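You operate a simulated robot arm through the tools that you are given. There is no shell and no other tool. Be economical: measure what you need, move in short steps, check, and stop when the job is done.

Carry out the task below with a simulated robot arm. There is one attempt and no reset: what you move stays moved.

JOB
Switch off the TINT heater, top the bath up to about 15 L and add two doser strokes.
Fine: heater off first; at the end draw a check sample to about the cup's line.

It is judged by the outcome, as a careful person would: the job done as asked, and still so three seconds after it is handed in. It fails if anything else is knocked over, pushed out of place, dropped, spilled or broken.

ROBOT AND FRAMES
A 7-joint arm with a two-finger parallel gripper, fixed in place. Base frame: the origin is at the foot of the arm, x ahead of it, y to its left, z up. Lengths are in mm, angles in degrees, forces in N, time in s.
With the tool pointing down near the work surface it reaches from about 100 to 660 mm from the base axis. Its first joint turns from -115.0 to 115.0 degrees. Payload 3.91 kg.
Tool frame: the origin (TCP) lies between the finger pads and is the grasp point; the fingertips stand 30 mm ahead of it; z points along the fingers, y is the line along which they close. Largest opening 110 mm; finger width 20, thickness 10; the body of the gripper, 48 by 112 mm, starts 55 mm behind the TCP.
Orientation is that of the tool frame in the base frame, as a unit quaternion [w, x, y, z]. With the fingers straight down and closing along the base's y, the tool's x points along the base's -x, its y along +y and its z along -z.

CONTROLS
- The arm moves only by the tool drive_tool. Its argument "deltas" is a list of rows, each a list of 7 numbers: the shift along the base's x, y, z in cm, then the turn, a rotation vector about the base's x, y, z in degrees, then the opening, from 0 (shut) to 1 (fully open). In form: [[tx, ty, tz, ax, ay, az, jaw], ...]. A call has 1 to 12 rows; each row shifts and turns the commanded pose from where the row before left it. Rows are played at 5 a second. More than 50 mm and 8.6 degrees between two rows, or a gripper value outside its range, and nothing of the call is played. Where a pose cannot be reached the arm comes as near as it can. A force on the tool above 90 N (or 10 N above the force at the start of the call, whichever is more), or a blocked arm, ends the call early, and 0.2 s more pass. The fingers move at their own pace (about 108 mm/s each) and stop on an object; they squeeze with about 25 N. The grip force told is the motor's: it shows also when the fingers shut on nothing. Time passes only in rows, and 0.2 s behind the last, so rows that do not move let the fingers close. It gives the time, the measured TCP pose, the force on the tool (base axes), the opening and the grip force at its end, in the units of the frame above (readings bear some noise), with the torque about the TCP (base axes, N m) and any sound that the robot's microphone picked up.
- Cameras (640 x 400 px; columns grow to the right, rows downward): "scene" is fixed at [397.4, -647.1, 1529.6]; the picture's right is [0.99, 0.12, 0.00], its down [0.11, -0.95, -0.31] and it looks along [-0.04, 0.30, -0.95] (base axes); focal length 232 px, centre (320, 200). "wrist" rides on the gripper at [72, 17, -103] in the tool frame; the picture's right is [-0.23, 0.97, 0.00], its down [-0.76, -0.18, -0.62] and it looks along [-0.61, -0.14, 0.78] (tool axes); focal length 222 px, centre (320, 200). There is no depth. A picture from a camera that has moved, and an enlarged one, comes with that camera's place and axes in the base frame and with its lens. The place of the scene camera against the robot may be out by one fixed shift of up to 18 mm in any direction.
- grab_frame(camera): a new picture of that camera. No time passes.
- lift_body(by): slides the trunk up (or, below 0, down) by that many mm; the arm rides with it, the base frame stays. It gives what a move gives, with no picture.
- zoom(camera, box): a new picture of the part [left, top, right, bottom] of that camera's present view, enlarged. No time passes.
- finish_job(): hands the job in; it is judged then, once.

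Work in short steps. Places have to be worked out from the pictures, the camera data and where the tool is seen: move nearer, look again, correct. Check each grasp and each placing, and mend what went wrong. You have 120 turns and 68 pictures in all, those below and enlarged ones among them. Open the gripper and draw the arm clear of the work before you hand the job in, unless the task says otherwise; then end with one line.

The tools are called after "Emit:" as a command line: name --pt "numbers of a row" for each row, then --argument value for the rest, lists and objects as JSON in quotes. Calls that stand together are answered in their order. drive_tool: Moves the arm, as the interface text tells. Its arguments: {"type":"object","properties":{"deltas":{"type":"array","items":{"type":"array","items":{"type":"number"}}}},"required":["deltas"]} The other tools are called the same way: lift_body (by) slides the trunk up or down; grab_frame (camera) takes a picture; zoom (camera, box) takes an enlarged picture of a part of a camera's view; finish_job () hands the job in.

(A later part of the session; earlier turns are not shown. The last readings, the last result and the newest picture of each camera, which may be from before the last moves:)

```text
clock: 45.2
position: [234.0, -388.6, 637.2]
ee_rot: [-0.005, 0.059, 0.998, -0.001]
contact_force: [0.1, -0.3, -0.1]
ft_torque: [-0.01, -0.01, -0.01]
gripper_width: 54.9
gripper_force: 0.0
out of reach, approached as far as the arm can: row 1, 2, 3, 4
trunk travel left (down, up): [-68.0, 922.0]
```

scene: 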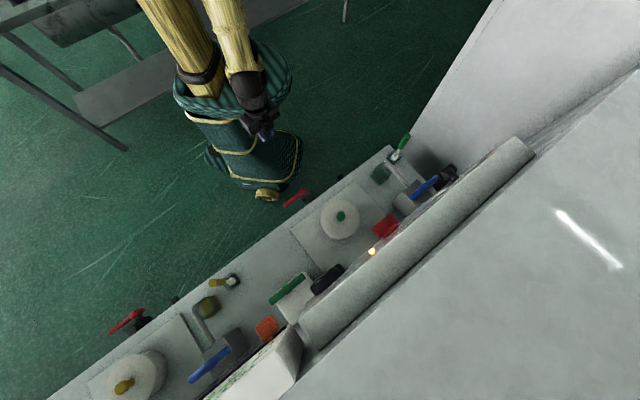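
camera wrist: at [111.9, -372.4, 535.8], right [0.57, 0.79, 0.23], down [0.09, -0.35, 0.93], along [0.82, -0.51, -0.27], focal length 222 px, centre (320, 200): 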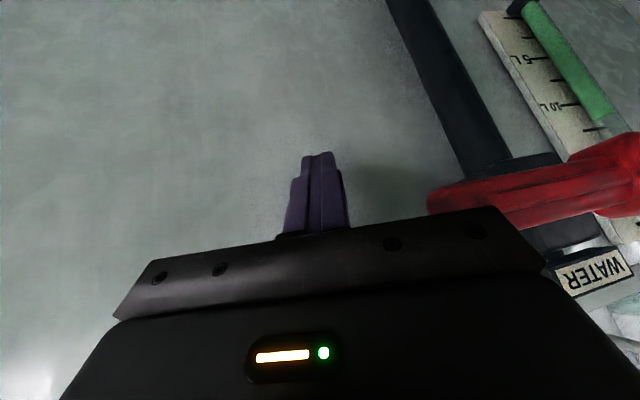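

Emit:
drive_tool --pt "-1 0 0 0 0 8 0.5" --pt "-1 0 0 0 0 8 0.5" --pt "-1 0 0 0 0 8 0.5" --pt "-0.5 0 0 0 0 8 0.5" --pt "0 0 0 0 0 8 0.5" --pt "0 0 0 0 0 8 0.5" --pt "0 0 0 0 0 4 0.5"

Emit:
grab_frame --camera "wrist"

```text
clock: 46.8
position: [229.1, -397.5, 636.4]
ee_rot: [-0.004, -0.383, 0.924, -0.003]
contact_force: [0.3, -0.4, -1.0]
ft_torque: [0.0, 0.02, 0.01]
gripper_width: 54.7
gripper_force: 0.0
out of reach, approached as far as the arm can: row 1, 2, 3, 4
trunk travel left (down, up): [-68.0, 922.0]
```

```text
28 pictures are left
camera wrist: at [167.1, -434.6, 741.0], right [-0.53, 0.85, -0.01], down [0.67, 0.42, 0.62], along [0.53, 0.32, -0.79], focal length 222 px, centre (320, 200)
```

wrist: 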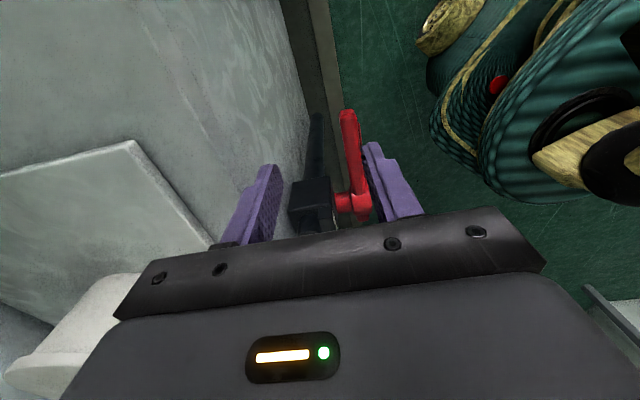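

Emit:
drive_tool --pt "-0.8 0.8 -1 0 0 0 0.6" --pt "-0.8 0.8 -1 0 0 0 0.6" --pt "0 0 -2 0 0 0 0.6"

Emit:
grab_frame --camera "wrist"

```text
clock: 47.6
position: [231.7, -384.2, 594.9]
ee_rot: [-0.004, -0.382, 0.924, -0.004]
contact_force: [0.1, 0.0, 0.2]
ft_torque: [0.0, 0.0, 0.0]
gripper_width: 65.8
gripper_force: 0.0
out of reach, approached as far as the arm can: row 1, 2
trunk travel left (down, up): [-68.0, 922.0]
```

```text
27 pictures are left
camera wrist: at [168.5, -420.8, 699.5], right [-0.53, 0.85, -0.01], down [0.67, 0.42, 0.62], along [0.53, 0.32, -0.79], focal length 222 px, centre (320, 200)
```

wrist: 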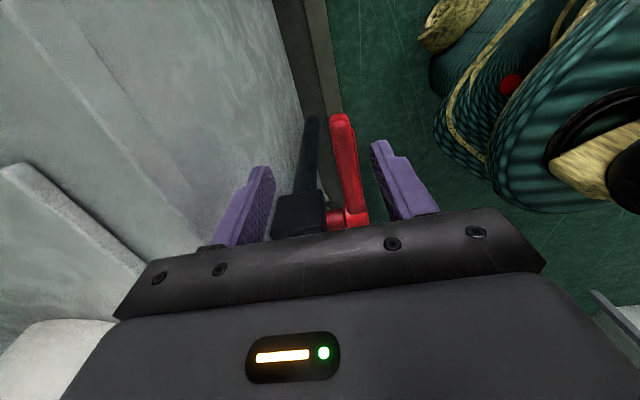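

Moves inward are limited here; with the tool vertical a higher trunk should suit. I raise the trunk while driving down.

Emit:
lift_body --by 150

Emit:
drive_tool --pt "-0.6 0.7 -4 0 0 0 0.6" --pt "-0.6 0.6 -4 0 0 0 0.6" --pt "-0.6 0 -4 0 0 0 0.6" --pt "-0.4 0 -3 0 0 0 0.6"

```text
clock: 49.4
position: [231.2, -383.7, 744.8]
ee_rot: [-0.004, -0.382, 0.924, -0.004]
contact_force: [-0.6, 0.4, 0.0]
ft_torque: [0.02, 0.0, -0.05]
gripper_width: 65.8
gripper_force: 0.0
trunk travel left (down, up): [-218.0, 772.0]
```

```text
clock: 50.4
position: [223.1, -371.5, 595.3]
ee_rot: [-0.004, -0.383, 0.924, -0.004]
contact_force: [-0.1, 0.2, -0.4]
ft_torque: [-0.02, -0.01, 0.0]
gripper_width: 66.1
gripper_force: 0.2
out of reach, approached as far as the arm can: row 2, 3, 4
trunk travel left (down, up): [-218.0, 772.0]
```

Emit:
lift_body --by 120

Emit:
drive_tool --pt "-0.5 -0.5 -4.5 0 0 0 0.6" --pt "-0.4 -0.3 -4.5 0 0 0 0.6" --pt "0 0 -4 0 0 0 0.6"

Emit:
grab_frame --camera "wrist"

```text
clock: 51.9
position: [223.0, -372.3, 714.8]
ee_rot: [-0.004, -0.383, 0.924, -0.004]
contact_force: [-0.8, 1.2, -0.4]
ft_torque: [0.02, -0.01, 0.03]
gripper_width: 65.6
gripper_force: 0.0
trunk travel left (down, up): [-338.0, 652.0]
```

```text
clock: 52.7
position: [233.6, -382.4, 588.1]
ee_rot: [-0.004, -0.383, 0.924, -0.003]
contact_force: [0.2, 0.2, 0.5]
ft_torque: [0.0, 0.0, 0.01]
gripper_width: 65.8
gripper_force: 0.0
out of reach, approached as far as the arm can: row 1, 2, 3
trunk travel left (down, up): [-338.0, 652.0]
```

```text
26 pictures are left
camera wrist: at [171.3, -419.6, 692.1], right [-0.53, 0.85, -0.01], down [0.67, 0.42, 0.62], along [0.53, 0.32, -0.79], focal length 222 px, centre (320, 200)
```

wrist: 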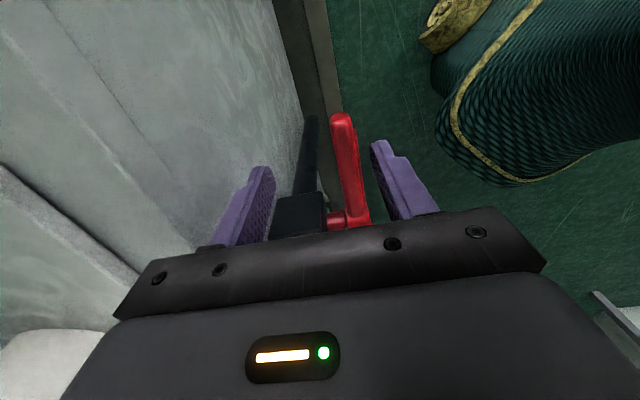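

Best inward reach was around mid relative height; I drive up and drop the trunk accordingly.

Emit:
drive_tool --pt "-0.5 0.5 4.5 0 0 0 0.6" --pt "-0.5 0.5 4.5 0 0 0 0.6" --pt "-0.5 0.4 4.5 0 0 0 0.6" --pt "0 -0.3 2 0 0 0 0.6"

Emit:
lift_body --by -190

```text
clock: 53.7
position: [222.5, -372.0, 744.9]
ee_rot: [-0.002, -0.383, 0.924, -0.003]
contact_force: [0.8, 0.2, 0.4]
ft_torque: [-0.01, 0.01, 0.03]
gripper_width: 65.8
gripper_force: 0.2
trunk travel left (down, up): [-338.0, 652.0]
```

```text
clock: 55.8
position: [223.2, -371.1, 555.4]
ee_rot: [-0.004, -0.382, 0.924, -0.003]
contact_force: [0.0, 0.7, -0.2]
ft_torque: [-0.02, -0.02, 0.0]
gripper_width: 66.1
gripper_force: 0.1
trunk travel left (down, up): [-148.0, 842.0]
```

Emit:
drive_tool --pt "-0.6 -0.6 0 0 0 0 0.6" --pt "-0.3 0.0 0 0 0 0 0.6"

Emit:
lift_body --by -33

Emit:
grab_frame --camera "wrist"

```text
clock: 56.4
position: [222.3, -377.2, 555.4]
ee_rot: [-0.004, -0.382, 0.924, -0.004]
contact_force: [0.3, 0.5, 0.7]
ft_torque: [-0.02, 0.02, 0.0]
gripper_width: 66.1
gripper_force: 0.1
out of reach, approached as far as the arm can: row 1, 2
trunk travel left (down, up): [-148.0, 842.0]
```

```text
clock: 57.1
position: [222.7, -377.7, 521.5]
ee_rot: [-0.004, -0.383, 0.924, -0.004]
contact_force: [-0.1, -0.1, 1.0]
ft_torque: [0.02, 0.03, 0.02]
gripper_width: 66.2
gripper_force: 0.1
trunk travel left (down, up): [-115.0, 875.0]
```

```text
25 pictures are left
camera wrist: at [160.6, -415.1, 626.4], right [-0.53, 0.85, -0.01], down [0.67, 0.42, 0.62], along [0.53, 0.32, -0.79], focal length 222 px, centre (320, 200)
```

wrist: 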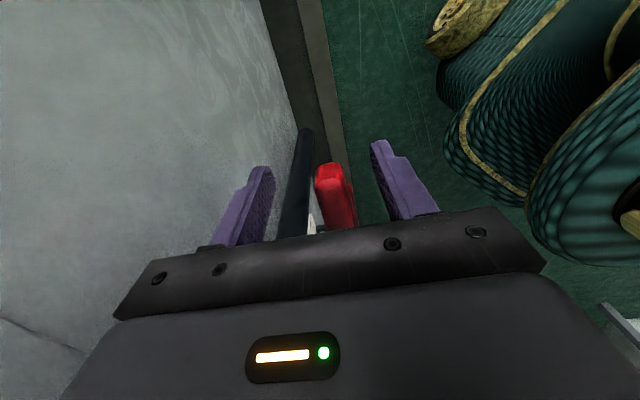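

Lever sits between the fingers. I close on it.

Emit:
drive_tool --pt "0 0 0 0 0 0 0" --pt "0 0 0 0 0 0 0" --pt "0 0 0 0 0 0 0"

```text
clock: 57.9
position: [222.0, -376.7, 521.6]
ee_rot: [-0.005, -0.384, 0.923, -0.002]
contact_force: [-30.1, 41.2, -8.7]
ft_torque: [-0.89, 0.1, -0.2]
gripper_width: 25.8
gripper_force: 25.1
trunk travel left (down, up): [-115.0, 875.0]
```

Gripped (26 mm). I lift along the arc a first small amount to test the opening direction.

Emit:
drive_tool --pt "-0.1 0.2 0.8 0 0 0 0" --pt "0.1 0.1 0.8 0 0 0 0"

```text
clock: 58.5
position: [221.4, -372.9, 538.5]
ee_rot: [-0.006, -0.384, 0.924, -0.002]
contact_force: [-38.1, 33.9, -9.5]
ft_torque: [-0.64, 0.37, -0.02]
gripper_width: 21.3
gripper_force: 25.2
trunk travel left (down, up): [-115.0, 875.0]
```

Emit:
grab_frame --camera "wrist"

```text
24 pictures are left
camera wrist: at [158.8, -411.0, 643.4], right [-0.53, 0.85, 0.0], down [0.67, 0.42, 0.61], along [0.52, 0.32, -0.79], focal length 222 px, centre (320, 200)
```

wrist: 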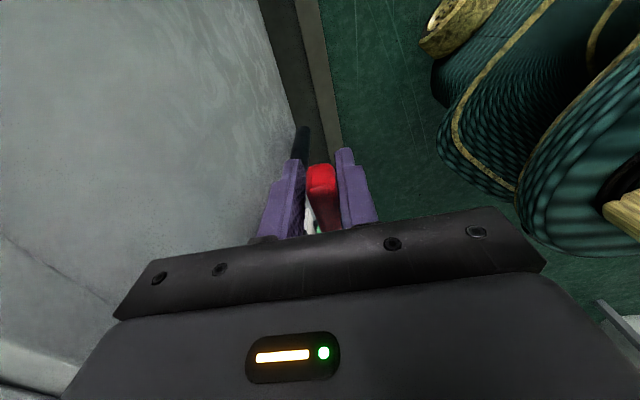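

The lever rises with the gripper. I continue the arc to about 58°.

Emit:
drive_tool --pt "0.3 0.3 1.65 0 0 0 0" --pt "0.52 0.52 1.64 0 0 0 0" --pt "0.71 0.71 1.49 0 0 0 0" --pt "0.83 0.83 1.23 0 0 0 0" --pt "0.97 0.97 1.02 0 0 0 0"

Emit:
grab_frame --camera "wrist"

```text
clock: 59.7
position: [253.5, -340.4, 609.1]
ee_rot: [-0.007, -0.383, 0.924, -0.002]
contact_force: [-40.0, 31.1, -4.2]
ft_torque: [-0.29, 0.65, -0.22]
gripper_width: 19.2
gripper_force: 24.8
trunk travel left (down, up): [-115.0, 875.0]
```

```text
23 pictures are left
camera wrist: at [190.9, -377.6, 714.2], right [-0.53, 0.85, 0.0], down [0.67, 0.42, 0.61], along [0.52, 0.32, -0.79], focal length 222 px, centre (320, 200)
```

wrist: 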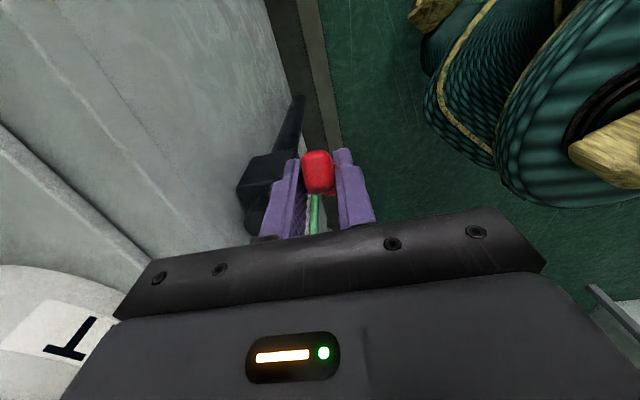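

Emit:
zoom --camera "wrist" --box '[280, 180, 350, 240]'

```text
6.67 times, centred on (315, 210) of wrist
camera zoom: at [190.9, -377.6, 714.2], right [-0.53, 0.85, 0.0], down [0.67, 0.42, 0.61], along [0.52, 0.32, -0.79], focal length 1481 px, centre (353, 133)
```

zoom: 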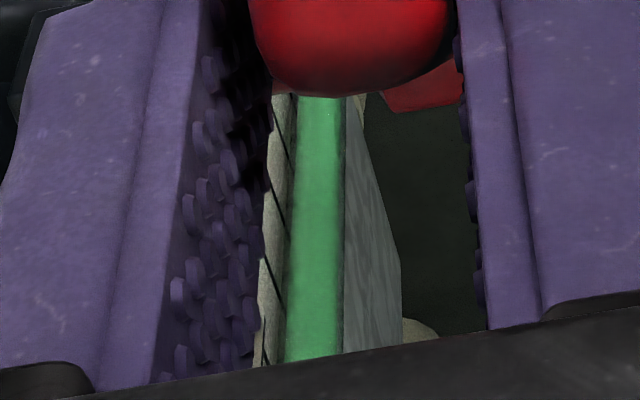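

The lever is up; the gauge top is hidden. I release and hop up to look at the level while it fills.

Emit:
drive_tool --pt "0 0 0 0 0 0 0.5" --pt "0 0 4.8 0 0 0 0.5" --pt "2 2 4 0 0 0 0.5"

Emit:
zoom --camera "wrist" --box '[220, 60, 420, 230]'

```text
clock: 60.5
position: [274.7, -322.4, 698.1]
ee_rot: [-0.004, -0.383, 0.924, -0.004]
contact_force: [0.3, -0.6, -0.6]
ft_torque: [0.02, 0.02, 0.01]
gripper_width: 55.1
gripper_force: 0.1
trunk travel left (down, up): [-115.0, 875.0]
```

```text
2.35 times, centred on (320, 145) of wrist
camera zoom: at [212.3, -361.5, 802.5], right [-0.53, 0.85, -0.01], down [0.67, 0.42, 0.62], along [0.53, 0.32, -0.79], focal length 523 px, centre (320, 329)
```

zoom: 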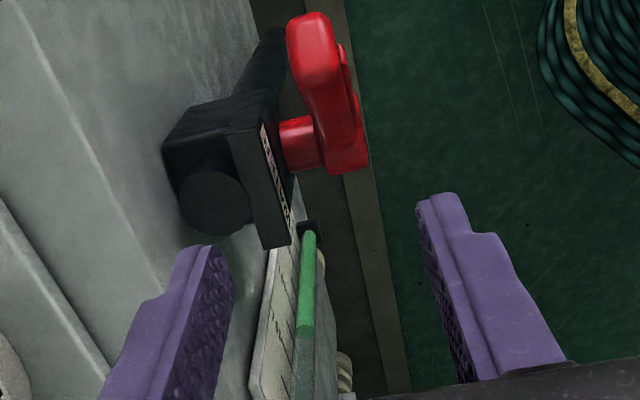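

Emit:
drive_tool --pt "0 0 0 0 0 0 0.5" --pt "0.5 0.5 0 0 0 0 0.5" --pt "0.5 0.5 0 0 0 0 0.5" --pt "0 0 0 0 0 0 0.5"

Emit:
zoom --camera "wrist" --box '[260, 110, 370, 220]'

```text
clock: 61.5
position: [284.5, -312.9, 697.8]
ee_rot: [-0.004, -0.383, 0.924, -0.004]
contact_force: [-0.5, -0.5, -0.4]
ft_torque: [-0.01, 0.0, 0.01]
gripper_width: 54.9
gripper_force: 0.1
trunk travel left (down, up): [-115.0, 875.0]
```

```text
3.64 times, centred on (315, 165) of wrist
camera zoom: at [223.0, -350.2, 801.6], right [-0.53, 0.85, -0.01], down [0.67, 0.42, 0.62], along [0.53, 0.32, -0.79], focal length 808 px, centre (338, 327)
```

zoom: 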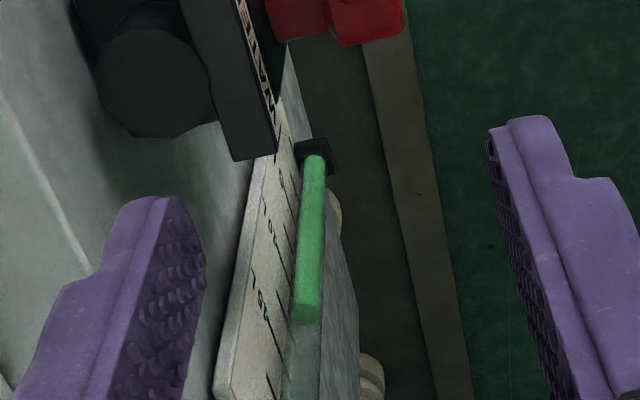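

I hold here 2 s and compare the level with an identical view.

Emit:
drive_tool --pt "0 0 0 0 0 0 0.5" --pt "0 0 0 0 0 0 0.5" --pt "0 0 0 0 0 0 0.5" --pt "0 0 0 0 0 0 0.5" --pt "0 0 0 0 0 0 0.5" --pt "0 0 0 0 0 0 0.5" --pt "0 0 0 0 0 0 0.5" --pt "0 0 0 0 0 0 0.5" --pt "0 0 0 0 0 0 0.5"

Emit:
zoom --camera "wrist" --box '[260, 110, 370, 220]'

```text
clock: 63.5
position: [285.2, -312.4, 696.3]
ee_rot: [-0.004, -0.383, 0.924, -0.004]
contact_force: [-0.5, 0.8, -0.1]
ft_torque: [0.02, 0.0, 0.05]
gripper_width: 54.9
gripper_force: 0.1
trunk travel left (down, up): [-115.0, 875.0]
```

```text
3.64 times, centred on (315, 165) of wrist
camera zoom: at [222.9, -350.2, 801.7], right [-0.53, 0.85, -0.01], down [0.67, 0.42, 0.62], along [0.53, 0.32, -0.79], focal length 808 px, centre (338, 327)
```

zoom: 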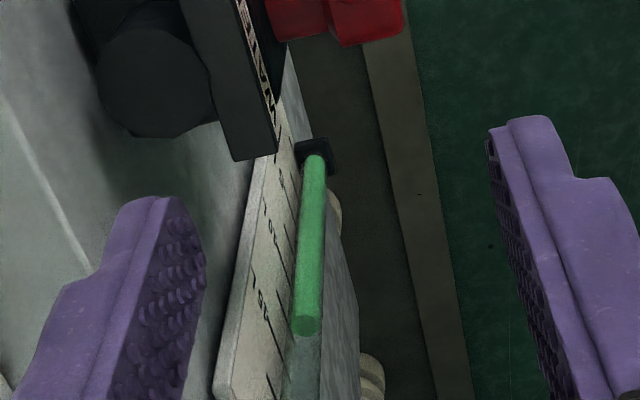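

Level is rising about 0.5 L/s and I estimate ~14.4 L; closing takes ~2 s, so I go back and close the valve now.

Emit:
drive_tool --pt "-1.6 -1.4 -4.3 0 0 0 0.5" --pt "-1.5 -1.4 -4.4 0 0 0 0.5" --pt "0 0 0 0 0 0 0" --pt "-0.97 -0.97 -1.02 0 0 0 0" --pt "-0.83 -0.83 -1.23 0 0 0 0" --pt "-0.71 -0.71 -1.49 0 0 0 0" --pt "-0.52 -0.52 -1.64 0 0 0 0" --pt "-0.3 -0.3 -1.65 0 0 0 0" --pt "-0.1 -0.2 -0.9 0 0 0 0" --pt "0 -0.1 -0.8 0 0 0 0"

```text
clock: 65.9
position: [217.8, -371.2, 526.0]
ee_rot: [-0.008, -0.385, 0.923, 0.001]
contact_force: [-23.4, 26.1, 30.3]
ft_torque: [-0.24, -0.39, -0.79]
gripper_width: 16.0
gripper_force: 45.7
trunk travel left (down, up): [-115.0, 875.0]
stopped in row 10: the force on the tool passed its limit at 95 N (the readings are from after the stop); the commanded pose is now the measured one
```

Closed stop felt. I release, go up, and turn the tool to look at gauge and lever more level-on.

Emit:
drive_tool --pt "0 0 0 0 0 0 0.5" --pt "0 0 4.5 0 0 0 0.5" --pt "0 0 4.5 0 0 -8 0.5" --pt "0 0 4 0 0 -8 0.3" --pt "0 0 0 0 0 -8 0" --pt "0 0 0 0 0 -8 0" --pt "0 0 0 0 0 -8 0" --pt "0 0 0 0 0 -8 0" --pt "0 0 0 0 0 -8 0" --pt "0 0 0 0 0 -8 0"

Emit:
drive_tool --pt "1 1 0 -5 -3 0 0" --pt "1 1 0 -5 -3 0 0" --pt "1 1 0 -5 -3 0 0" --pt "1 1 0 -5 -3 0 0" --pt "1 1 0 -5 -3 0 0"

Emit:
grab_frame --camera "wrist"

```text
clock: 68.1
position: [231.7, -373.8, 652.1]
ee_rot: [-0.005, 0.163, 0.987, 0.005]
contact_force: [-0.2, -0.2, -0.3]
ft_torque: [-0.01, -0.01, 0.01]
gripper_width: 0.0
gripper_force: 25.5
out of reach, approached as far as the arm can: row 3, 4
trunk travel left (down, up): [-115.0, 875.0]
```

```text
clock: 69.3
position: [283.0, -324.7, 652.7]
ee_rot: [0.159, 0.157, 0.957, -0.187]
contact_force: [0.6, -0.2, -1.1]
ft_torque: [0.03, 0.01, -0.01]
gripper_width: 0.0
gripper_force: 24.8
trunk travel left (down, up): [-115.0, 875.0]
```

```text
18 pictures are left
camera wrist: at [198.5, -249.8, 712.6], right [0.56, 0.8, -0.22], down [0.47, -0.09, 0.88], along [0.69, -0.59, -0.42], focal length 222 px, centre (320, 200)
```

wrist: 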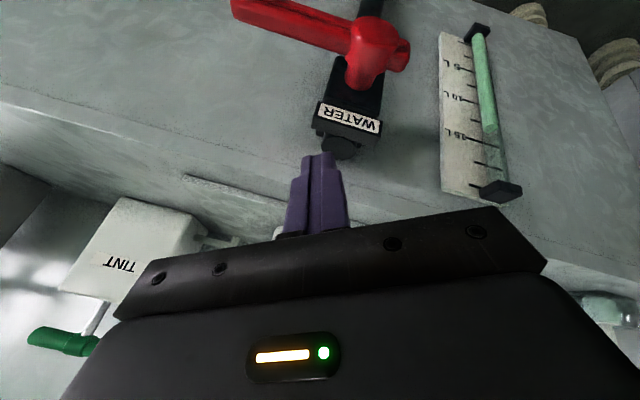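

Emit:
zoom --camera "wrist" --box '[420, 20, 540, 205]'

```text
2.16 times, centred on (480, 112) of wrist
camera zoom: at [198.5, -249.8, 712.6], right [0.56, 0.8, -0.22], down [0.47, -0.09, 0.88], along [0.69, -0.59, -0.42], focal length 480 px, centre (-26, 389)
```

zoom: 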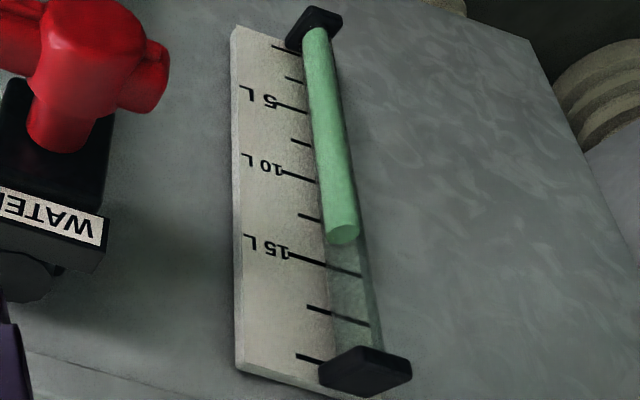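

Apparent reading ~13 L but seen from above (tube stands off the scale), so true is higher. I move in front of the gauge and lower to see it nearly level.

Emit:
drive_tool --pt "1.6 1.6 0 0 0 0 0" --pt "1.6 1.6 0 0 0 0 0" --pt "1.6 1.6 0 0 0 0 0" --pt "1.2 1.2 0 0 0 0 0"

Emit:
lift_body --by -114

Emit:
zoom --camera "wrist" --box '[340, 0, 540, 210]'

```text
clock: 70.3
position: [341.8, -264.7, 652.6]
ee_rot: [0.159, 0.158, 0.957, -0.187]
contact_force: [-0.3, 0.0, -0.4]
ft_torque: [0.03, -0.01, -0.02]
gripper_width: 0.0
gripper_force: 25.2
trunk travel left (down, up): [-115.0, 875.0]
```

```text
clock: 71.8
position: [342.3, -265.1, 539.5]
ee_rot: [0.158, 0.156, 0.957, -0.186]
contact_force: [-0.5, 0.3, 0.2]
ft_torque: [-0.02, 0.0, 0.0]
gripper_width: 0.3
gripper_force: 24.7
trunk travel left (down, up): [-1.0, 989.0]
```

```text
1.90 times, centred on (440, 105) of wrist
camera zoom: at [258.1, -189.7, 598.9], right [0.56, 0.8, -0.22], down [0.47, -0.09, 0.88], along [0.69, -0.59, -0.43], focal length 423 px, centre (91, 381)
```

zoom: 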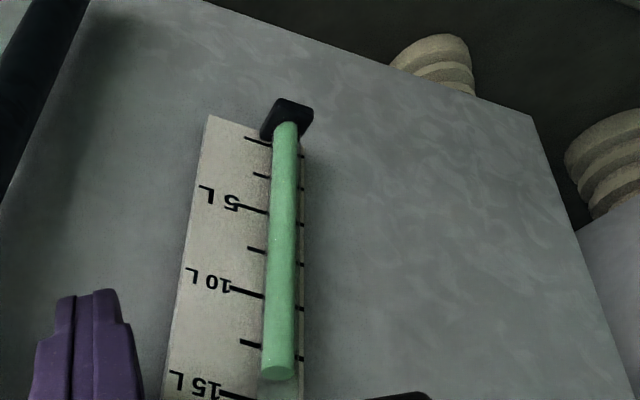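

Apparent 13.6 at lower slope: true ≈14.2 L. I'll add a second short pulse (~0.7 L). Going back to the lever grip pose by reversing the moves.

Emit:
lift_body --by 114

Emit:
drive_tool --pt "-1.6 -1.6 0 0 0 0 0" --pt "-1.6 -1.6 0 0 0 0 0" --pt "-1.6 -1.6 0 0 0 0 0" --pt "-1.2 -1.2 0 0 0 0 0" --pt "-1 -1 0 5 3 0 0" --pt "-1 -1 0 5 3 0 0" --pt "-1 -1 0 5 3 0 0" --pt "-1 -1 0 5 3 0 0" --pt "-1 -1 0 5 3 0 0"

Emit:
drive_tool --pt "0 0 0 0 0 8 0.6" --pt "0 0 0 0 0 8 0.6" --pt "0 0 0 0 0 8 0.6" --pt "0 0 0 0 0 8 0.6" --pt "0 0 0 0 0 8 0.6" --pt "0 0 0 0 0 8 0.6" --pt "0 0 0 0 0 8 0.6" --pt "0 0 0 0 0 8 0.6" --pt "-0.5 0 -3 0 0 0 0.6" --pt "-0.5 0 -3 0 0 0 0.6"

```text
clock: 73.2
position: [342.1, -265.8, 653.5]
ee_rot: [0.158, 0.157, 0.957, -0.185]
contact_force: [0.4, -0.2, 0.6]
ft_torque: [-0.01, 0.01, -0.02]
gripper_width: 0.0
gripper_force: 25.0
trunk travel left (down, up): [-115.0, 875.0]
```

```text
clock: 75.2
position: [232.9, -376.0, 651.9]
ee_rot: [-0.005, 0.162, 0.987, 0.007]
contact_force: [-0.1, -0.3, 0.1]
ft_torque: [0.02, -0.01, 0.01]
gripper_width: 0.0
gripper_force: 24.6
trunk travel left (down, up): [-115.0, 875.0]
```

```text
clock: 77.4
position: [225.2, -375.0, 592.7]
ee_rot: [-0.007, -0.385, 0.923, 0.002]
contact_force: [-0.4, 0.4, 0.1]
ft_torque: [0.0, 0.0, 0.01]
gripper_width: 66.1
gripper_force: 0.0
trunk travel left (down, up): [-115.0, 875.0]
```

Emit:
drive_tool --pt "-0.3 0.2 -3.5 0 0 0 0.6" --pt "-0.3 0.1 -3.4 0 0 0 0.6" --pt "0 0 0 0 0 0 0" --pt "0 0 0 0 0 0 0"

```text
clock: 78.4
position: [219.6, -368.6, 522.7]
ee_rot: [-0.009, -0.387, 0.922, 0.004]
contact_force: [-27.9, 41.8, -10.0]
ft_torque: [-1.57, -0.42, -0.64]
gripper_width: 16.0
gripper_force: 44.9
out of reach, approached as far as the arm can: row 1
trunk travel left (down, up): [-115.0, 875.0]
```

Gripped. I open along the arc, then hold briefly and close.

Emit:
drive_tool --pt "0.11 0.11 1.79 0 0 0 0" --pt "0.33 0.33 1.74 0 0 0 0" --pt "0.53 0.53 1.63 0 0 0 0" --pt "0.73 0.73 1.47 0 0 0 0" --pt "0.9 0.9 1.27 0 0 0 0" --pt "1.05 1.05 1.03 0 0 0 0"

Emit:
drive_tool --pt "0 0 0 0 0 0 0" --pt "0 0 0 0 0 0 0" --pt "-1.05 -1.05 -1.03 0 0 0 0" --pt "-0.9 -0.9 -1.27 0 0 0 0" --pt "-0.73 -0.73 -1.47 0 0 0 0" --pt "-0.53 -0.53 -1.63 0 0 0 0" --pt "-0.33 -0.33 -1.74 0 0 0 0" --pt "-0.11 -0.11 -1.79 0 0 0 0" --pt "0 0 -0.4 0 0 0 0"

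```text
clock: 79.8
position: [254.8, -336.4, 613.2]
ee_rot: [-0.008, -0.384, 0.923, 0.002]
contact_force: [-21.4, 3.4, -8.6]
ft_torque: [-2.19, -0.43, -0.53]
gripper_width: 15.9
gripper_force: 45.3
trunk travel left (down, up): [-115.0, 875.0]
```

```text
clock: 81.8
position: [220.2, -371.9, 521.9]
ee_rot: [-0.01, -0.385, 0.923, 0.001]
contact_force: [-47.6, 18.2, 30.2]
ft_torque: [0.13, -1.86, -0.18]
gripper_width: 16.0
gripper_force: 45.3
trunk travel left (down, up): [-115.0, 875.0]
```

Emit:
drive_tool --pt "0 0 0 0 0 0 0.5" --pt "0 0 4.5 0 0 0 0.5" --pt "0 0 4.5 0 0 -8 0.5" --pt "0 0 4 0 0 -8 0.3" --pt "0 0 0 0 0 -8 0" --pt "0 0 0 0 0 -8 0" --pt "0 0 0 0 0 -8 0" --pt "0 0 0 0 0 -8 0" --pt "0 0 0 0 0 -8 0" --pt "0 0 0 0 0 -8 0"

Emit:
drive_tool --pt "1 1 0 -5 -3 0 0" --pt "1 1 0 -5 -3 0 0" --pt "1 1 0 -5 -3 0 0" --pt "1 1 0 -5 -3 0 0" --pt "1 1 0 -5 -3 0 0" --pt "1.6 1.6 0 0 0 0 0" --pt "1.6 1.6 0 0 0 0 0" --pt "1.6 1.6 0 0 0 0 0" --pt "1.2 1.2 0 0 0 0 0"

Emit:
lift_body --by -80

Emit:
zoom --camera "wrist" --box '[300, 0, 540, 210]'

```text
clock: 84.0
position: [232.3, -372.7, 649.0]
ee_rot: [-0.003, 0.163, 0.987, 0.005]
contact_force: [-0.8, 0.7, -0.6]
ft_torque: [-0.01, 0.02, 0.0]
gripper_width: 0.0
gripper_force: 25.1
out of reach, approached as far as the arm can: row 2, 3, 4
trunk travel left (down, up): [-115.0, 875.0]
```

```text
clock: 86.0
position: [341.1, -262.1, 648.1]
ee_rot: [0.158, 0.158, 0.957, -0.186]
contact_force: [-0.1, 0.1, -0.4]
ft_torque: [0.0, 0.01, 0.01]
gripper_width: 0.2
gripper_force: 25.2
trunk travel left (down, up): [-115.0, 875.0]
```

```text
clock: 87.2
position: [340.5, -262.4, 568.8]
ee_rot: [0.158, 0.158, 0.957, -0.186]
contact_force: [-0.5, 0.3, -0.3]
ft_torque: [0.02, -0.01, -0.01]
gripper_width: 0.0
gripper_force: 24.9
trunk travel left (down, up): [-35.0, 955.0]
```

```text
1.90 times, centred on (420, 105) of wrist
camera zoom: at [256.4, -186.4, 629.2], right [0.56, 0.8, -0.22], down [0.47, -0.09, 0.88], along [0.69, -0.59, -0.43], focal length 423 px, centre (130, 381)
```

zoom: 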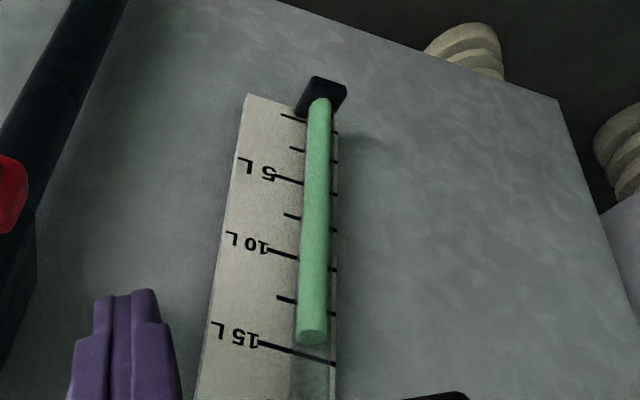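

True level ≈14.8 L — good, valve closed. Next the TINT doser T (≈(307,-692,827)), pressed from above with a level tool. I raise the trunk and re-orient while moving there.

Emit:
lift_body --by 230

Emit:
drive_tool --pt "0 -1 2 6.2 3.7 0 0" --pt "0 -1 2 6.2 3.7 0 0" --pt "0 -1 2 6.2 3.7 0 0" --pt "0 -1 0 6.2 3.7 0 0" --pt "-1 -2 0 0 0 -8.2 0" --pt "-1 -2 0 0 0 -8.2 0" --pt "-1 -2 0 0 0 -8.2 0" --pt "-1 -2 0 0 0 -8.2 0" --pt "-1 -2 0 0 0 -8.2 0"

Emit:
drive_tool --pt "0 -2 1 -6.9 -4 0 0" --pt "0 -2 1 -6.9 -4 0 0" --pt "0 -2 1 -6.9 -4 0 0" --pt "0 -2 1 -6.9 -4 0 0" --pt "0 -2 0 -6.9 -4 0 0" --pt "0 -2 0 -6.9 -4 0 0" --pt "0 -2 0 -6.9 -4 0 0" --pt "0 -2 0 -6.9 -4 0 0" --pt "0 -2 0 -6.9 -4 0 0"

```text
clock: 89.6
position: [339.8, -261.9, 798.7]
ee_rot: [0.159, 0.158, 0.957, -0.186]
contact_force: [0.4, 0.1, 0.2]
ft_torque: [0.0, -0.01, 0.0]
gripper_width: 0.0
gripper_force: 25.7
trunk travel left (down, up): [-265.0, 725.0]
```

```text
clock: 91.6
position: [289.9, -403.1, 859.8]
ee_rot: [-0.001, 0.498, 0.867, 0.004]
contact_force: [0.4, 1.0, 0.2]
ft_torque: [0.0, -0.03, -0.01]
gripper_width: 0.3
gripper_force: 25.0
trunk travel left (down, up): [-265.0, 725.0]
```

```text
clock: 93.6
position: [290.6, -580.6, 899.3]
ee_rot: [0.507, 0.402, 0.705, -0.29]
contact_force: [0.7, 0.2, 1.5]
ft_torque: [0.02, 0.04, -0.03]
gripper_width: 0.0
gripper_force: 25.5
trunk travel left (down, up): [-265.0, 725.0]
```

Emit:
grab_frame --camera "wrist"

```text
14 pictures are left
camera wrist: at [244.1, -467.4, 863.2], right [0.88, 0.43, 0.21], down [-0.33, 0.21, 0.92], along [0.35, -0.88, 0.33], focal length 222 px, centre (320, 200)
```

wrist: 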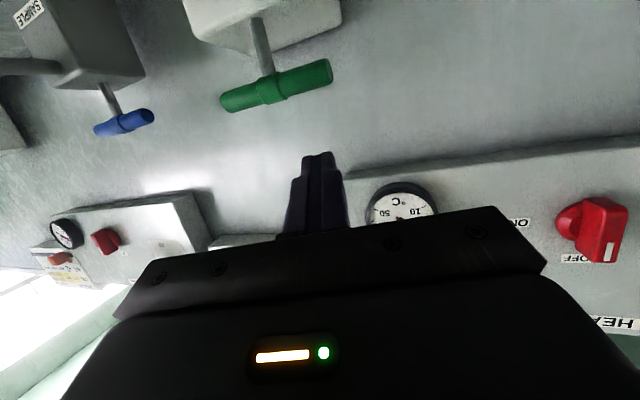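

T centre at about (311,-692,828). I move the closed fingers over the bar, then down to just above contact.

Emit:
drive_tool --pt "0.5 -3.5 -0.5 0 0 0 0" --pt "0.5 -3.5 -0.5 0 0 0 0" --pt "0.5 -3.3 -0.5 0 0 0 0" --pt "0 0 -1.5 0 0 0 0"

Emit:
grab_frame --camera "wrist"

```text
clock: 94.6
position: [306.3, -685.0, 868.7]
ee_rot: [0.507, 0.402, 0.706, -0.289]
contact_force: [0.6, 0.8, 0.6]
ft_torque: [-0.01, 0.01, 0.0]
gripper_width: 0.0
gripper_force: 25.1
trunk travel left (down, up): [-265.0, 725.0]
```

```text
13 pictures are left
camera wrist: at [259.9, -571.2, 832.7], right [0.88, 0.43, 0.21], down [-0.33, 0.21, 0.92], along [0.35, -0.88, 0.33], focal length 222 px, centre (320, 200)
```

wrist: 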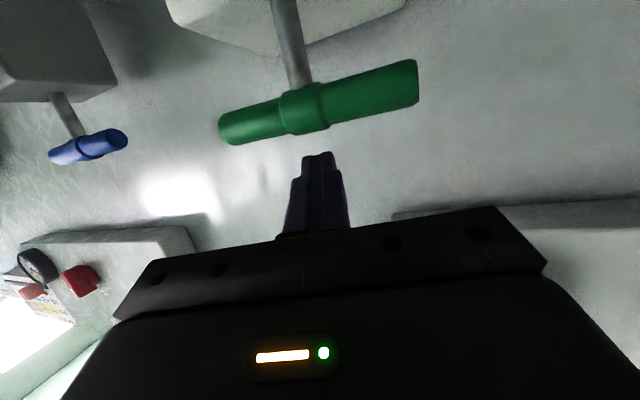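

Aligned. I press down slowly.

Emit:
drive_tool --pt "0 0 -1 0 0 0 0" --pt "0 0 -1 0 0 0 0" --pt "0 0 -1 0 0 0 0"

```text
clock: 95.4
position: [305.2, -684.8, 851.7]
ee_rot: [0.514, 0.399, 0.698, -0.298]
contact_force: [10.9, -22.3, 42.7]
ft_torque: [-1.11, -0.55, 0.24]
gripper_width: 0.0
gripper_force: 25.0
trunk travel left (down, up): [-265.0, 725.0]
```

Emit:
drive_tool --pt "0 0 -1 0 0 0 0" --pt "0 0 -1 0 0 0 0" --pt "0 0 -1 0 0 0 0"

Emit:
grab_frame --camera "wrist"

```text
clock: 96.1
position: [305.1, -687.5, 850.9]
ee_rot: [0.526, 0.393, 0.687, -0.312]
contact_force: [4.8, -5.5, 16.4]
ft_torque: [-0.32, -0.17, -0.08]
gripper_width: 0.1
gripper_force: 25.5
trunk travel left (down, up): [-265.0, 725.0]
stopped in row 3: the force on the tool passed its limit at 94 N (the readings are from after the stop); the commanded pose is now the measured one
```

```text
12 pictures are left
camera wrist: at [262.3, -575.4, 806.7], right [0.88, 0.44, 0.21], down [-0.35, 0.28, 0.9], along [0.34, -0.86, 0.39], focal length 222 px, centre (320, 200)
```

wrist: 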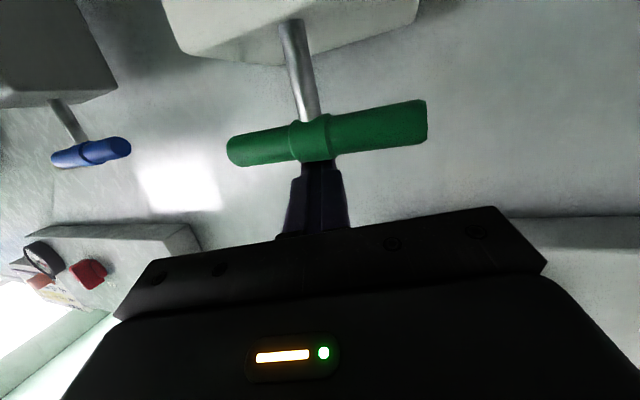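

It won't go down under 94 N: the T rests at its bottom, so a stroke is pull up and push back. I back off, open the fingers to straddle the stem below the bar.

Emit:
drive_tool --pt "0 0 1.5 0 0 0 0" --pt "-2.2 3.9 0 0 0 0 0.45" --pt "-2.2 3.9 0 0 0 0 0.45" --pt "0 0 -3.4 0 0 0 0.45" --pt "0 0 -3.4 0 0 0 0.45"

Emit:
grab_frame --camera "wrist"

```text
clock: 97.3
position: [263.3, -609.9, 794.7]
ee_rot: [0.523, 0.394, 0.69, -0.308]
contact_force: [-0.1, 0.7, 0.4]
ft_torque: [0.01, 0.02, 0.04]
gripper_width: 49.5
gripper_force: 0.1
trunk travel left (down, up): [-265.0, 725.0]
```

```text
11 pictures are left
camera wrist: at [217.9, -498.5, 751.5], right [0.88, 0.44, 0.21], down [-0.34, 0.26, 0.9], along [0.34, -0.86, 0.38], focal length 222 px, centre (320, 200)
```

wrist: 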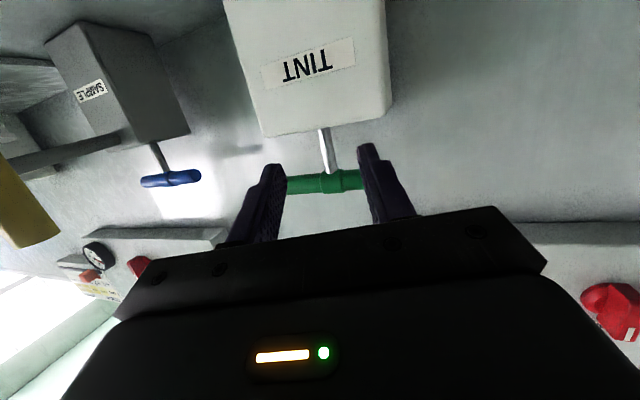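

Stem is centred between the fingers, box top ≈768. I go forward to straddle the stem.

Emit:
drive_tool --pt "1.45 -2.5 0 0 0 0 0.45" --pt "1.45 -2.5 0.1 0 0 0 0.45" --pt "1.4 -2.4 0.1 0 0 0 0.45"

Emit:
drive_tool --pt "0 0 0 0 0 0 0" --pt "0 0 0 0 0 0 0"

```text
clock: 98.1
position: [307.0, -682.6, 796.9]
ee_rot: [0.523, 0.394, 0.69, -0.308]
contact_force: [-0.8, 0.6, -0.3]
ft_torque: [0.01, -0.02, -0.02]
gripper_width: 49.4
gripper_force: 0.1
trunk travel left (down, up): [-265.0, 725.0]
```

```text
clock: 98.7
position: [307.1, -683.3, 795.2]
ee_rot: [0.523, 0.395, 0.69, -0.308]
contact_force: [1.8, -4.7, 1.0]
ft_torque: [0.4, -0.35, -0.02]
gripper_width: 12.4
gripper_force: 44.9
trunk travel left (down, up): [-265.0, 725.0]
```

Stem gripped (12.4 mm). I lift slowly.

Emit:
drive_tool --pt "0 0 1 0 0 0 0" --pt "0 0 1 0 0 0 0" --pt "0 0 1 0 0 0 0"

```text
clock: 99.5
position: [306.3, -683.5, 825.2]
ee_rot: [0.522, 0.394, 0.691, -0.307]
contact_force: [5.4, -2.2, -3.6]
ft_torque: [0.78, -0.16, 0.06]
gripper_width: 12.7
gripper_force: 44.9
trunk travel left (down, up): [-265.0, 725.0]
```

Emit:
drive_tool --pt "0 0 1 0 0 0 0" --pt "0 0 1 0 0 0 0" --pt "0 0 1 0 0 0 0"

Emit:
grab_frame --camera "wrist"

```text
clock: 100.3
position: [307.5, -683.4, 854.3]
ee_rot: [0.522, 0.395, 0.69, -0.308]
contact_force: [10.6, -7.0, -3.9]
ft_torque: [0.88, -0.15, 0.06]
gripper_width: 12.7
gripper_force: 45.3
trunk travel left (down, up): [-265.0, 725.0]
```

```text
10 pictures are left
camera wrist: at [261.9, -571.1, 812.2], right [0.88, 0.44, 0.21], down [-0.34, 0.26, 0.9], along [0.34, -0.86, 0.38], focal length 222 px, centre (320, 200)
```

wrist: 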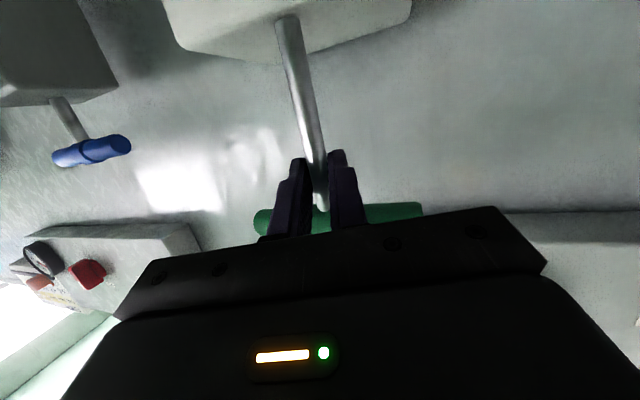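

The plunger rises with the grip. I continue to its upper stop.

Emit:
drive_tool --pt "0 0 0.8 0 0 0 0" --pt "0 0 0.8 0 0 0 0" --pt "0 0 0.8 0 0 0 0"

```text
clock: 101.1
position: [308.3, -684.0, 864.7]
ee_rot: [0.514, 0.398, 0.698, -0.301]
contact_force: [3.8, 10.6, -49.5]
ft_torque: [-0.42, -0.13, 0.21]
gripper_width: 12.3
gripper_force: 45.0
trunk travel left (down, up): [-265.0, 725.0]
```

Upper stop reached (~68 mm stroke). Now push back down to the bottom.

Emit:
drive_tool --pt "0 0 -1.5 0 0 0 0" --pt "0 0 -1.2 0 0 0 0" --pt "0 0 -1.2 0 0 0 0" --pt "0 0 -1.2 0 0 0 0" --pt "0 0 -1.2 0 0 0 0" --pt "0 0 -1.2 0 0 0 0" --pt "0 0 -1.1 0 0 0 0"

Emit:
grab_frame --camera "wrist"

```text
clock: 102.7
position: [305.6, -682.6, 802.7]
ee_rot: [0.529, 0.391, 0.686, -0.312]
contact_force: [14.0, -13.9, 34.0]
ft_torque: [-0.13, -1.19, 0.07]
gripper_width: 13.3
gripper_force: 44.7
trunk travel left (down, up): [-265.0, 725.0]
```

```text
9 pictures are left
camera wrist: at [262.3, -571.5, 757.2], right [0.87, 0.44, 0.21], down [-0.35, 0.28, 0.89], along [0.33, -0.85, 0.4], focal length 222 px, centre (320, 200)
```

wrist: 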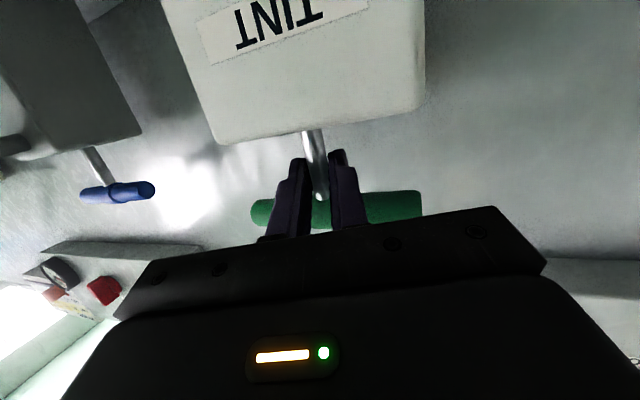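

First stroke complete (bar back at ~821). Second stroke: up to the stop and down again.

Emit:
drive_tool --pt "0 0 1.2 0 0 0 0" --pt "0 0 1.2 0 0 0 0" --pt "0 0 1.2 0 0 0 0" --pt "0 0 1.2 0 0 0 0" --pt "0 0 1.2 0 0 0 0" --pt "0 0 1.2 0 0 0 0" --pt "0 0 1.2 0 0 0 0"

Emit:
drive_tool --pt "0 0 -1.5 0 0 0 0" --pt "0 0 -1.2 0 0 0 0" --pt "0 0 -1.2 0 0 0 0" --pt "0 0 -1.2 0 0 0 0" --pt "0 0 -1.2 0 0 0 0" --pt "0 0 -1.2 0 0 0 0" --pt "0 0 -1.1 0 0 0 0"

```text
clock: 104.3
position: [306.9, -683.6, 865.1]
ee_rot: [0.516, 0.398, 0.696, -0.302]
contact_force: [4.2, 18.0, -39.3]
ft_torque: [0.76, -0.54, 0.2]
gripper_width: 13.2
gripper_force: 44.6
trunk travel left (down, up): [-265.0, 725.0]
```

```text
clock: 105.9
position: [308.1, -682.8, 801.4]
ee_rot: [0.53, 0.39, 0.685, -0.313]
contact_force: [15.7, -8.6, 40.3]
ft_torque: [0.34, -0.85, 0.18]
gripper_width: 12.8
gripper_force: 44.9
trunk travel left (down, up): [-265.0, 725.0]
```

Both strokes done, bar at bottom. I release, back out, rise and swing across to the TINT sample handle (≈(700,-340,807)).

Emit:
drive_tool --pt "0 0 0.4 0 0 0 0.45" --pt "0 0 0 0 0 0 0.45" --pt "-2.2 3.8 0 0 0 0 0.45" --pt "-2.2 3.8 0 0 0 0 0.45" --pt "0 0 4 0 0 0 0.3" --pt "0 0 4 0 0 0 0.3"

Emit:
drive_tool --pt "3 2.6 0 0 0 5 0.3" --pt "3 2.6 0 0 0 5 0.3" --pt "3 2.6 0 0 0 5 0.3" --pt "3 2.6 0 0 0 5 0.3" --pt "3 2.6 0 0 0 5 0.3" --pt "3 2.6 0 0 0 5 0.3" --pt "3 2.6 0 0 0 4 0.3" --pt "3 2.6 0 3 6 0 0.3" --pt "3 2.6 0 3 6 0 0.3" --pt "3 2.6 0 2 4 0 0.3"

Emit:
grab_frame --camera "wrist"

```text
clock: 107.3
position: [261.2, -606.4, 875.5]
ee_rot: [0.522, 0.395, 0.69, -0.309]
contact_force: [-0.1, 0.0, -0.2]
ft_torque: [0.02, 0.0, -0.03]
gripper_width: 32.9
gripper_force: 0.0
trunk travel left (down, up): [-265.0, 725.0]
```

```text
clock: 109.5
position: [567.8, -344.6, 872.5]
ee_rot: [0.463, 0.192, 0.858, -0.111]
contact_force: [2.8, 3.7, -0.5]
ft_torque: [-0.2, 0.11, -0.34]
gripper_width: 33.2
gripper_force: 0.1
trunk travel left (down, up): [-265.0, 725.0]
```

```text
8 pictures are left
camera wrist: at [461.4, -273.4, 868.5], right [0.54, 0.83, 0.18], down [-0.16, -0.1, 0.98], along [0.83, -0.55, 0.08], focal length 222 px, centre (320, 200)
```

wrist: 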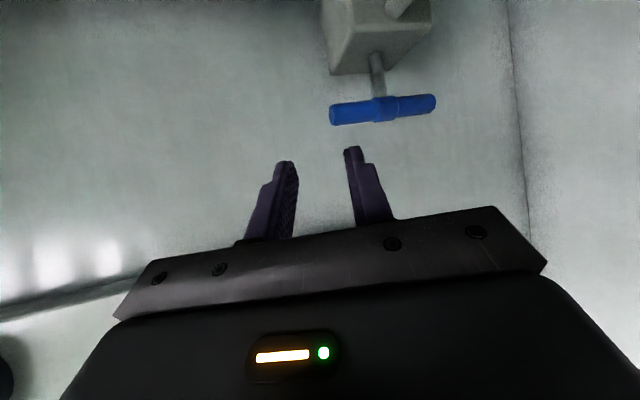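

Blue T at about (700,-336,806), its box top ≈753. I move to a pre-grasp point on the tool axis line and then slide the fingers round the stem.

Emit:
drive_tool --pt "2.9 2.2 -2.1 0 0 0 0.4" --pt "2.9 2.2 -2.1 0 0 0 0.4" --pt "1 -0.5 -0.7 0 0 0 0.4"

Emit:
grab_frame --camera "wrist"

```text
clock: 110.3
position: [630.4, -308.4, 825.5]
ee_rot: [0.464, 0.194, 0.857, -0.111]
contact_force: [0.9, 0.3, 0.1]
ft_torque: [0.01, -0.02, 0.03]
gripper_width: 43.9
gripper_force: 0.0
trunk travel left (down, up): [-265.0, 725.0]
```

```text
7 pictures are left
camera wrist: at [524.0, -237.0, 820.2], right [0.54, 0.82, 0.18], down [-0.17, -0.1, 0.98], along [0.83, -0.56, 0.08], focal length 222 px, centre (320, 200)
```

wrist: 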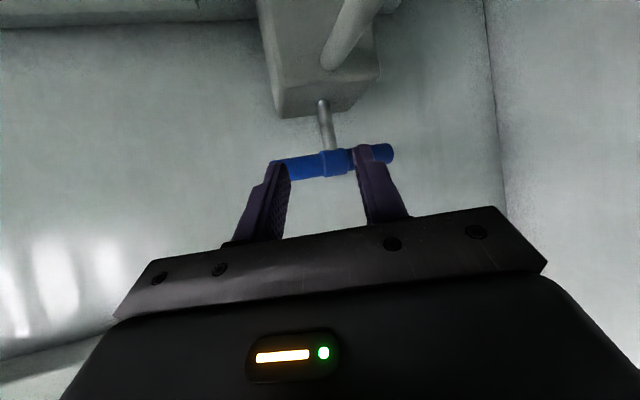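

Emit:
drive_tool --pt "1 -0.4 -2.3 0 0 0 0.4" --pt "2.3 -0.8 -0.9 0 0 0 0.4" --pt "2.3 -0.8 -0.8 0 0 0 0.4"

Emit:
drive_tool --pt "0 0 0 0 0 0 0" --pt "0 0 0 0 0 0 0"

```text
clock: 111.1
position: [686.0, -327.2, 786.8]
ee_rot: [0.464, 0.194, 0.857, -0.111]
contact_force: [-0.7, 0.5, -2.0]
ft_torque: [0.1, 0.02, 0.03]
gripper_width: 43.8
gripper_force: 0.3
trunk travel left (down, up): [-265.0, 725.0]
```

```text
clock: 111.7
position: [686.0, -329.7, 786.9]
ee_rot: [0.463, 0.196, 0.857, -0.112]
contact_force: [2.7, -4.9, -0.7]
ft_torque: [0.09, -0.21, -0.04]
gripper_width: 12.2
gripper_force: 44.9
trunk travel left (down, up): [-265.0, 725.0]
```

Stem gripped. I lift a little to test.

Emit:
drive_tool --pt "0 0 0.7 0 0 0 0" --pt "0 0 0.7 0 0 0 0"

Emit:
zoom --camera "scene" --box '[340, 120, 480, 220]'

```text
clock: 112.3
position: [684.8, -329.3, 798.7]
ee_rot: [0.463, 0.196, 0.858, -0.111]
contact_force: [-1.1, -7.0, -4.5]
ft_torque: [0.36, 0.46, -0.09]
gripper_width: 12.2
gripper_force: 44.7
trunk travel left (down, up): [-265.0, 725.0]
```

```text
4.00 times, centred on (410, 170) of scene
camera zoom: at [397.4, -647.1, 1529.6], right [0.99, 0.12, 0.0], down [0.11, -0.95, -0.31], along [-0.04, 0.3, -0.95], focal length 930 px, centre (-40, 320)
```

zoom: 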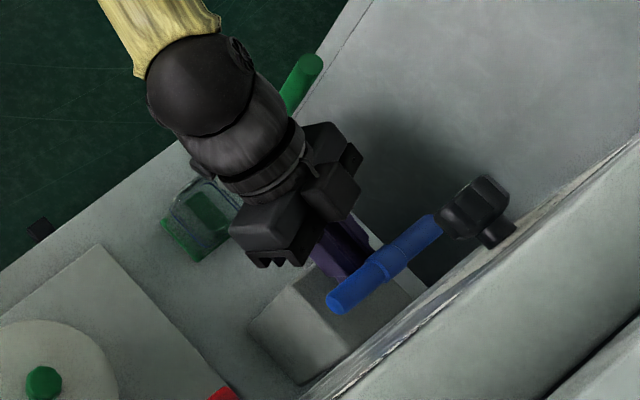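

The handle lifts freely; the cup is visible in the scene camera. I do one full stroke up, gently.

Emit:
drive_tool --pt "0 0 1.1 0 0 0 0" --pt "0 0 1.1 0 0 0 0" --pt "0 0 1.1 0 0 0 0" --pt "0 0 1.1 0 0 0 0" --pt "0 0 1.1 0 0 0 0"

```text
clock: 113.5
position: [685.6, -328.9, 847.8]
ee_rot: [0.457, 0.195, 0.861, -0.108]
contact_force: [-22.5, 5.9, -31.7]
ft_torque: [0.78, 0.91, -0.11]
gripper_width: 12.8
gripper_force: 45.7
trunk travel left (down, up): [-265.0, 725.0]
```

Upper stop. Push back down and look at the cup.

Emit:
drive_tool --pt "0 0 -1.3 0 0 0 0" --pt "0 0 -1.1 0 0 0 0" --pt "0 0 -1.1 0 0 0 0" --pt "0 0 -1.1 0 0 0 0" --pt "0 0 -1.1 0 0 0 0" --pt "0 0 -1.1 0 0 0 0" --pt "0 0 -0.8 0 0 0 0"

Emit:
zoom --camera "scene" --box '[365, 150, 405, 190]'

```text
clock: 115.1
position: [686.7, -329.2, 786.9]
ee_rot: [0.469, 0.193, 0.855, -0.111]
contact_force: [18.5, -8.1, 33.4]
ft_torque: [-0.32, -1.06, 0.03]
gripper_width: 12.8
gripper_force: 45.1
trunk travel left (down, up): [-265.0, 725.0]
```

```text
10.00 times, centred on (385, 170) of scene
camera zoom: at [397.4, -647.1, 1529.6], right [0.99, 0.12, 0.0], down [0.11, -0.95, -0.31], along [-0.04, 0.3, -0.95], focal length 2325 px, centre (-330, 500)
```

zoom: 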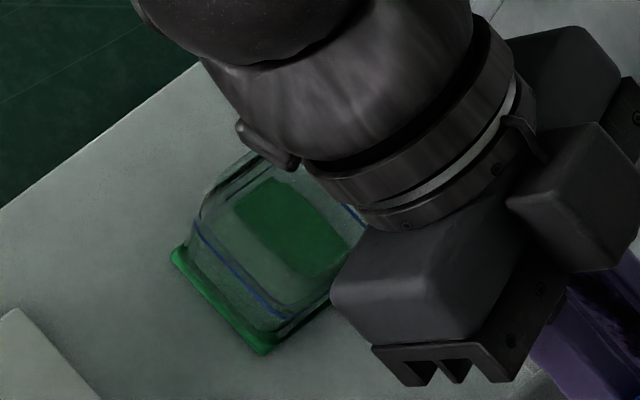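

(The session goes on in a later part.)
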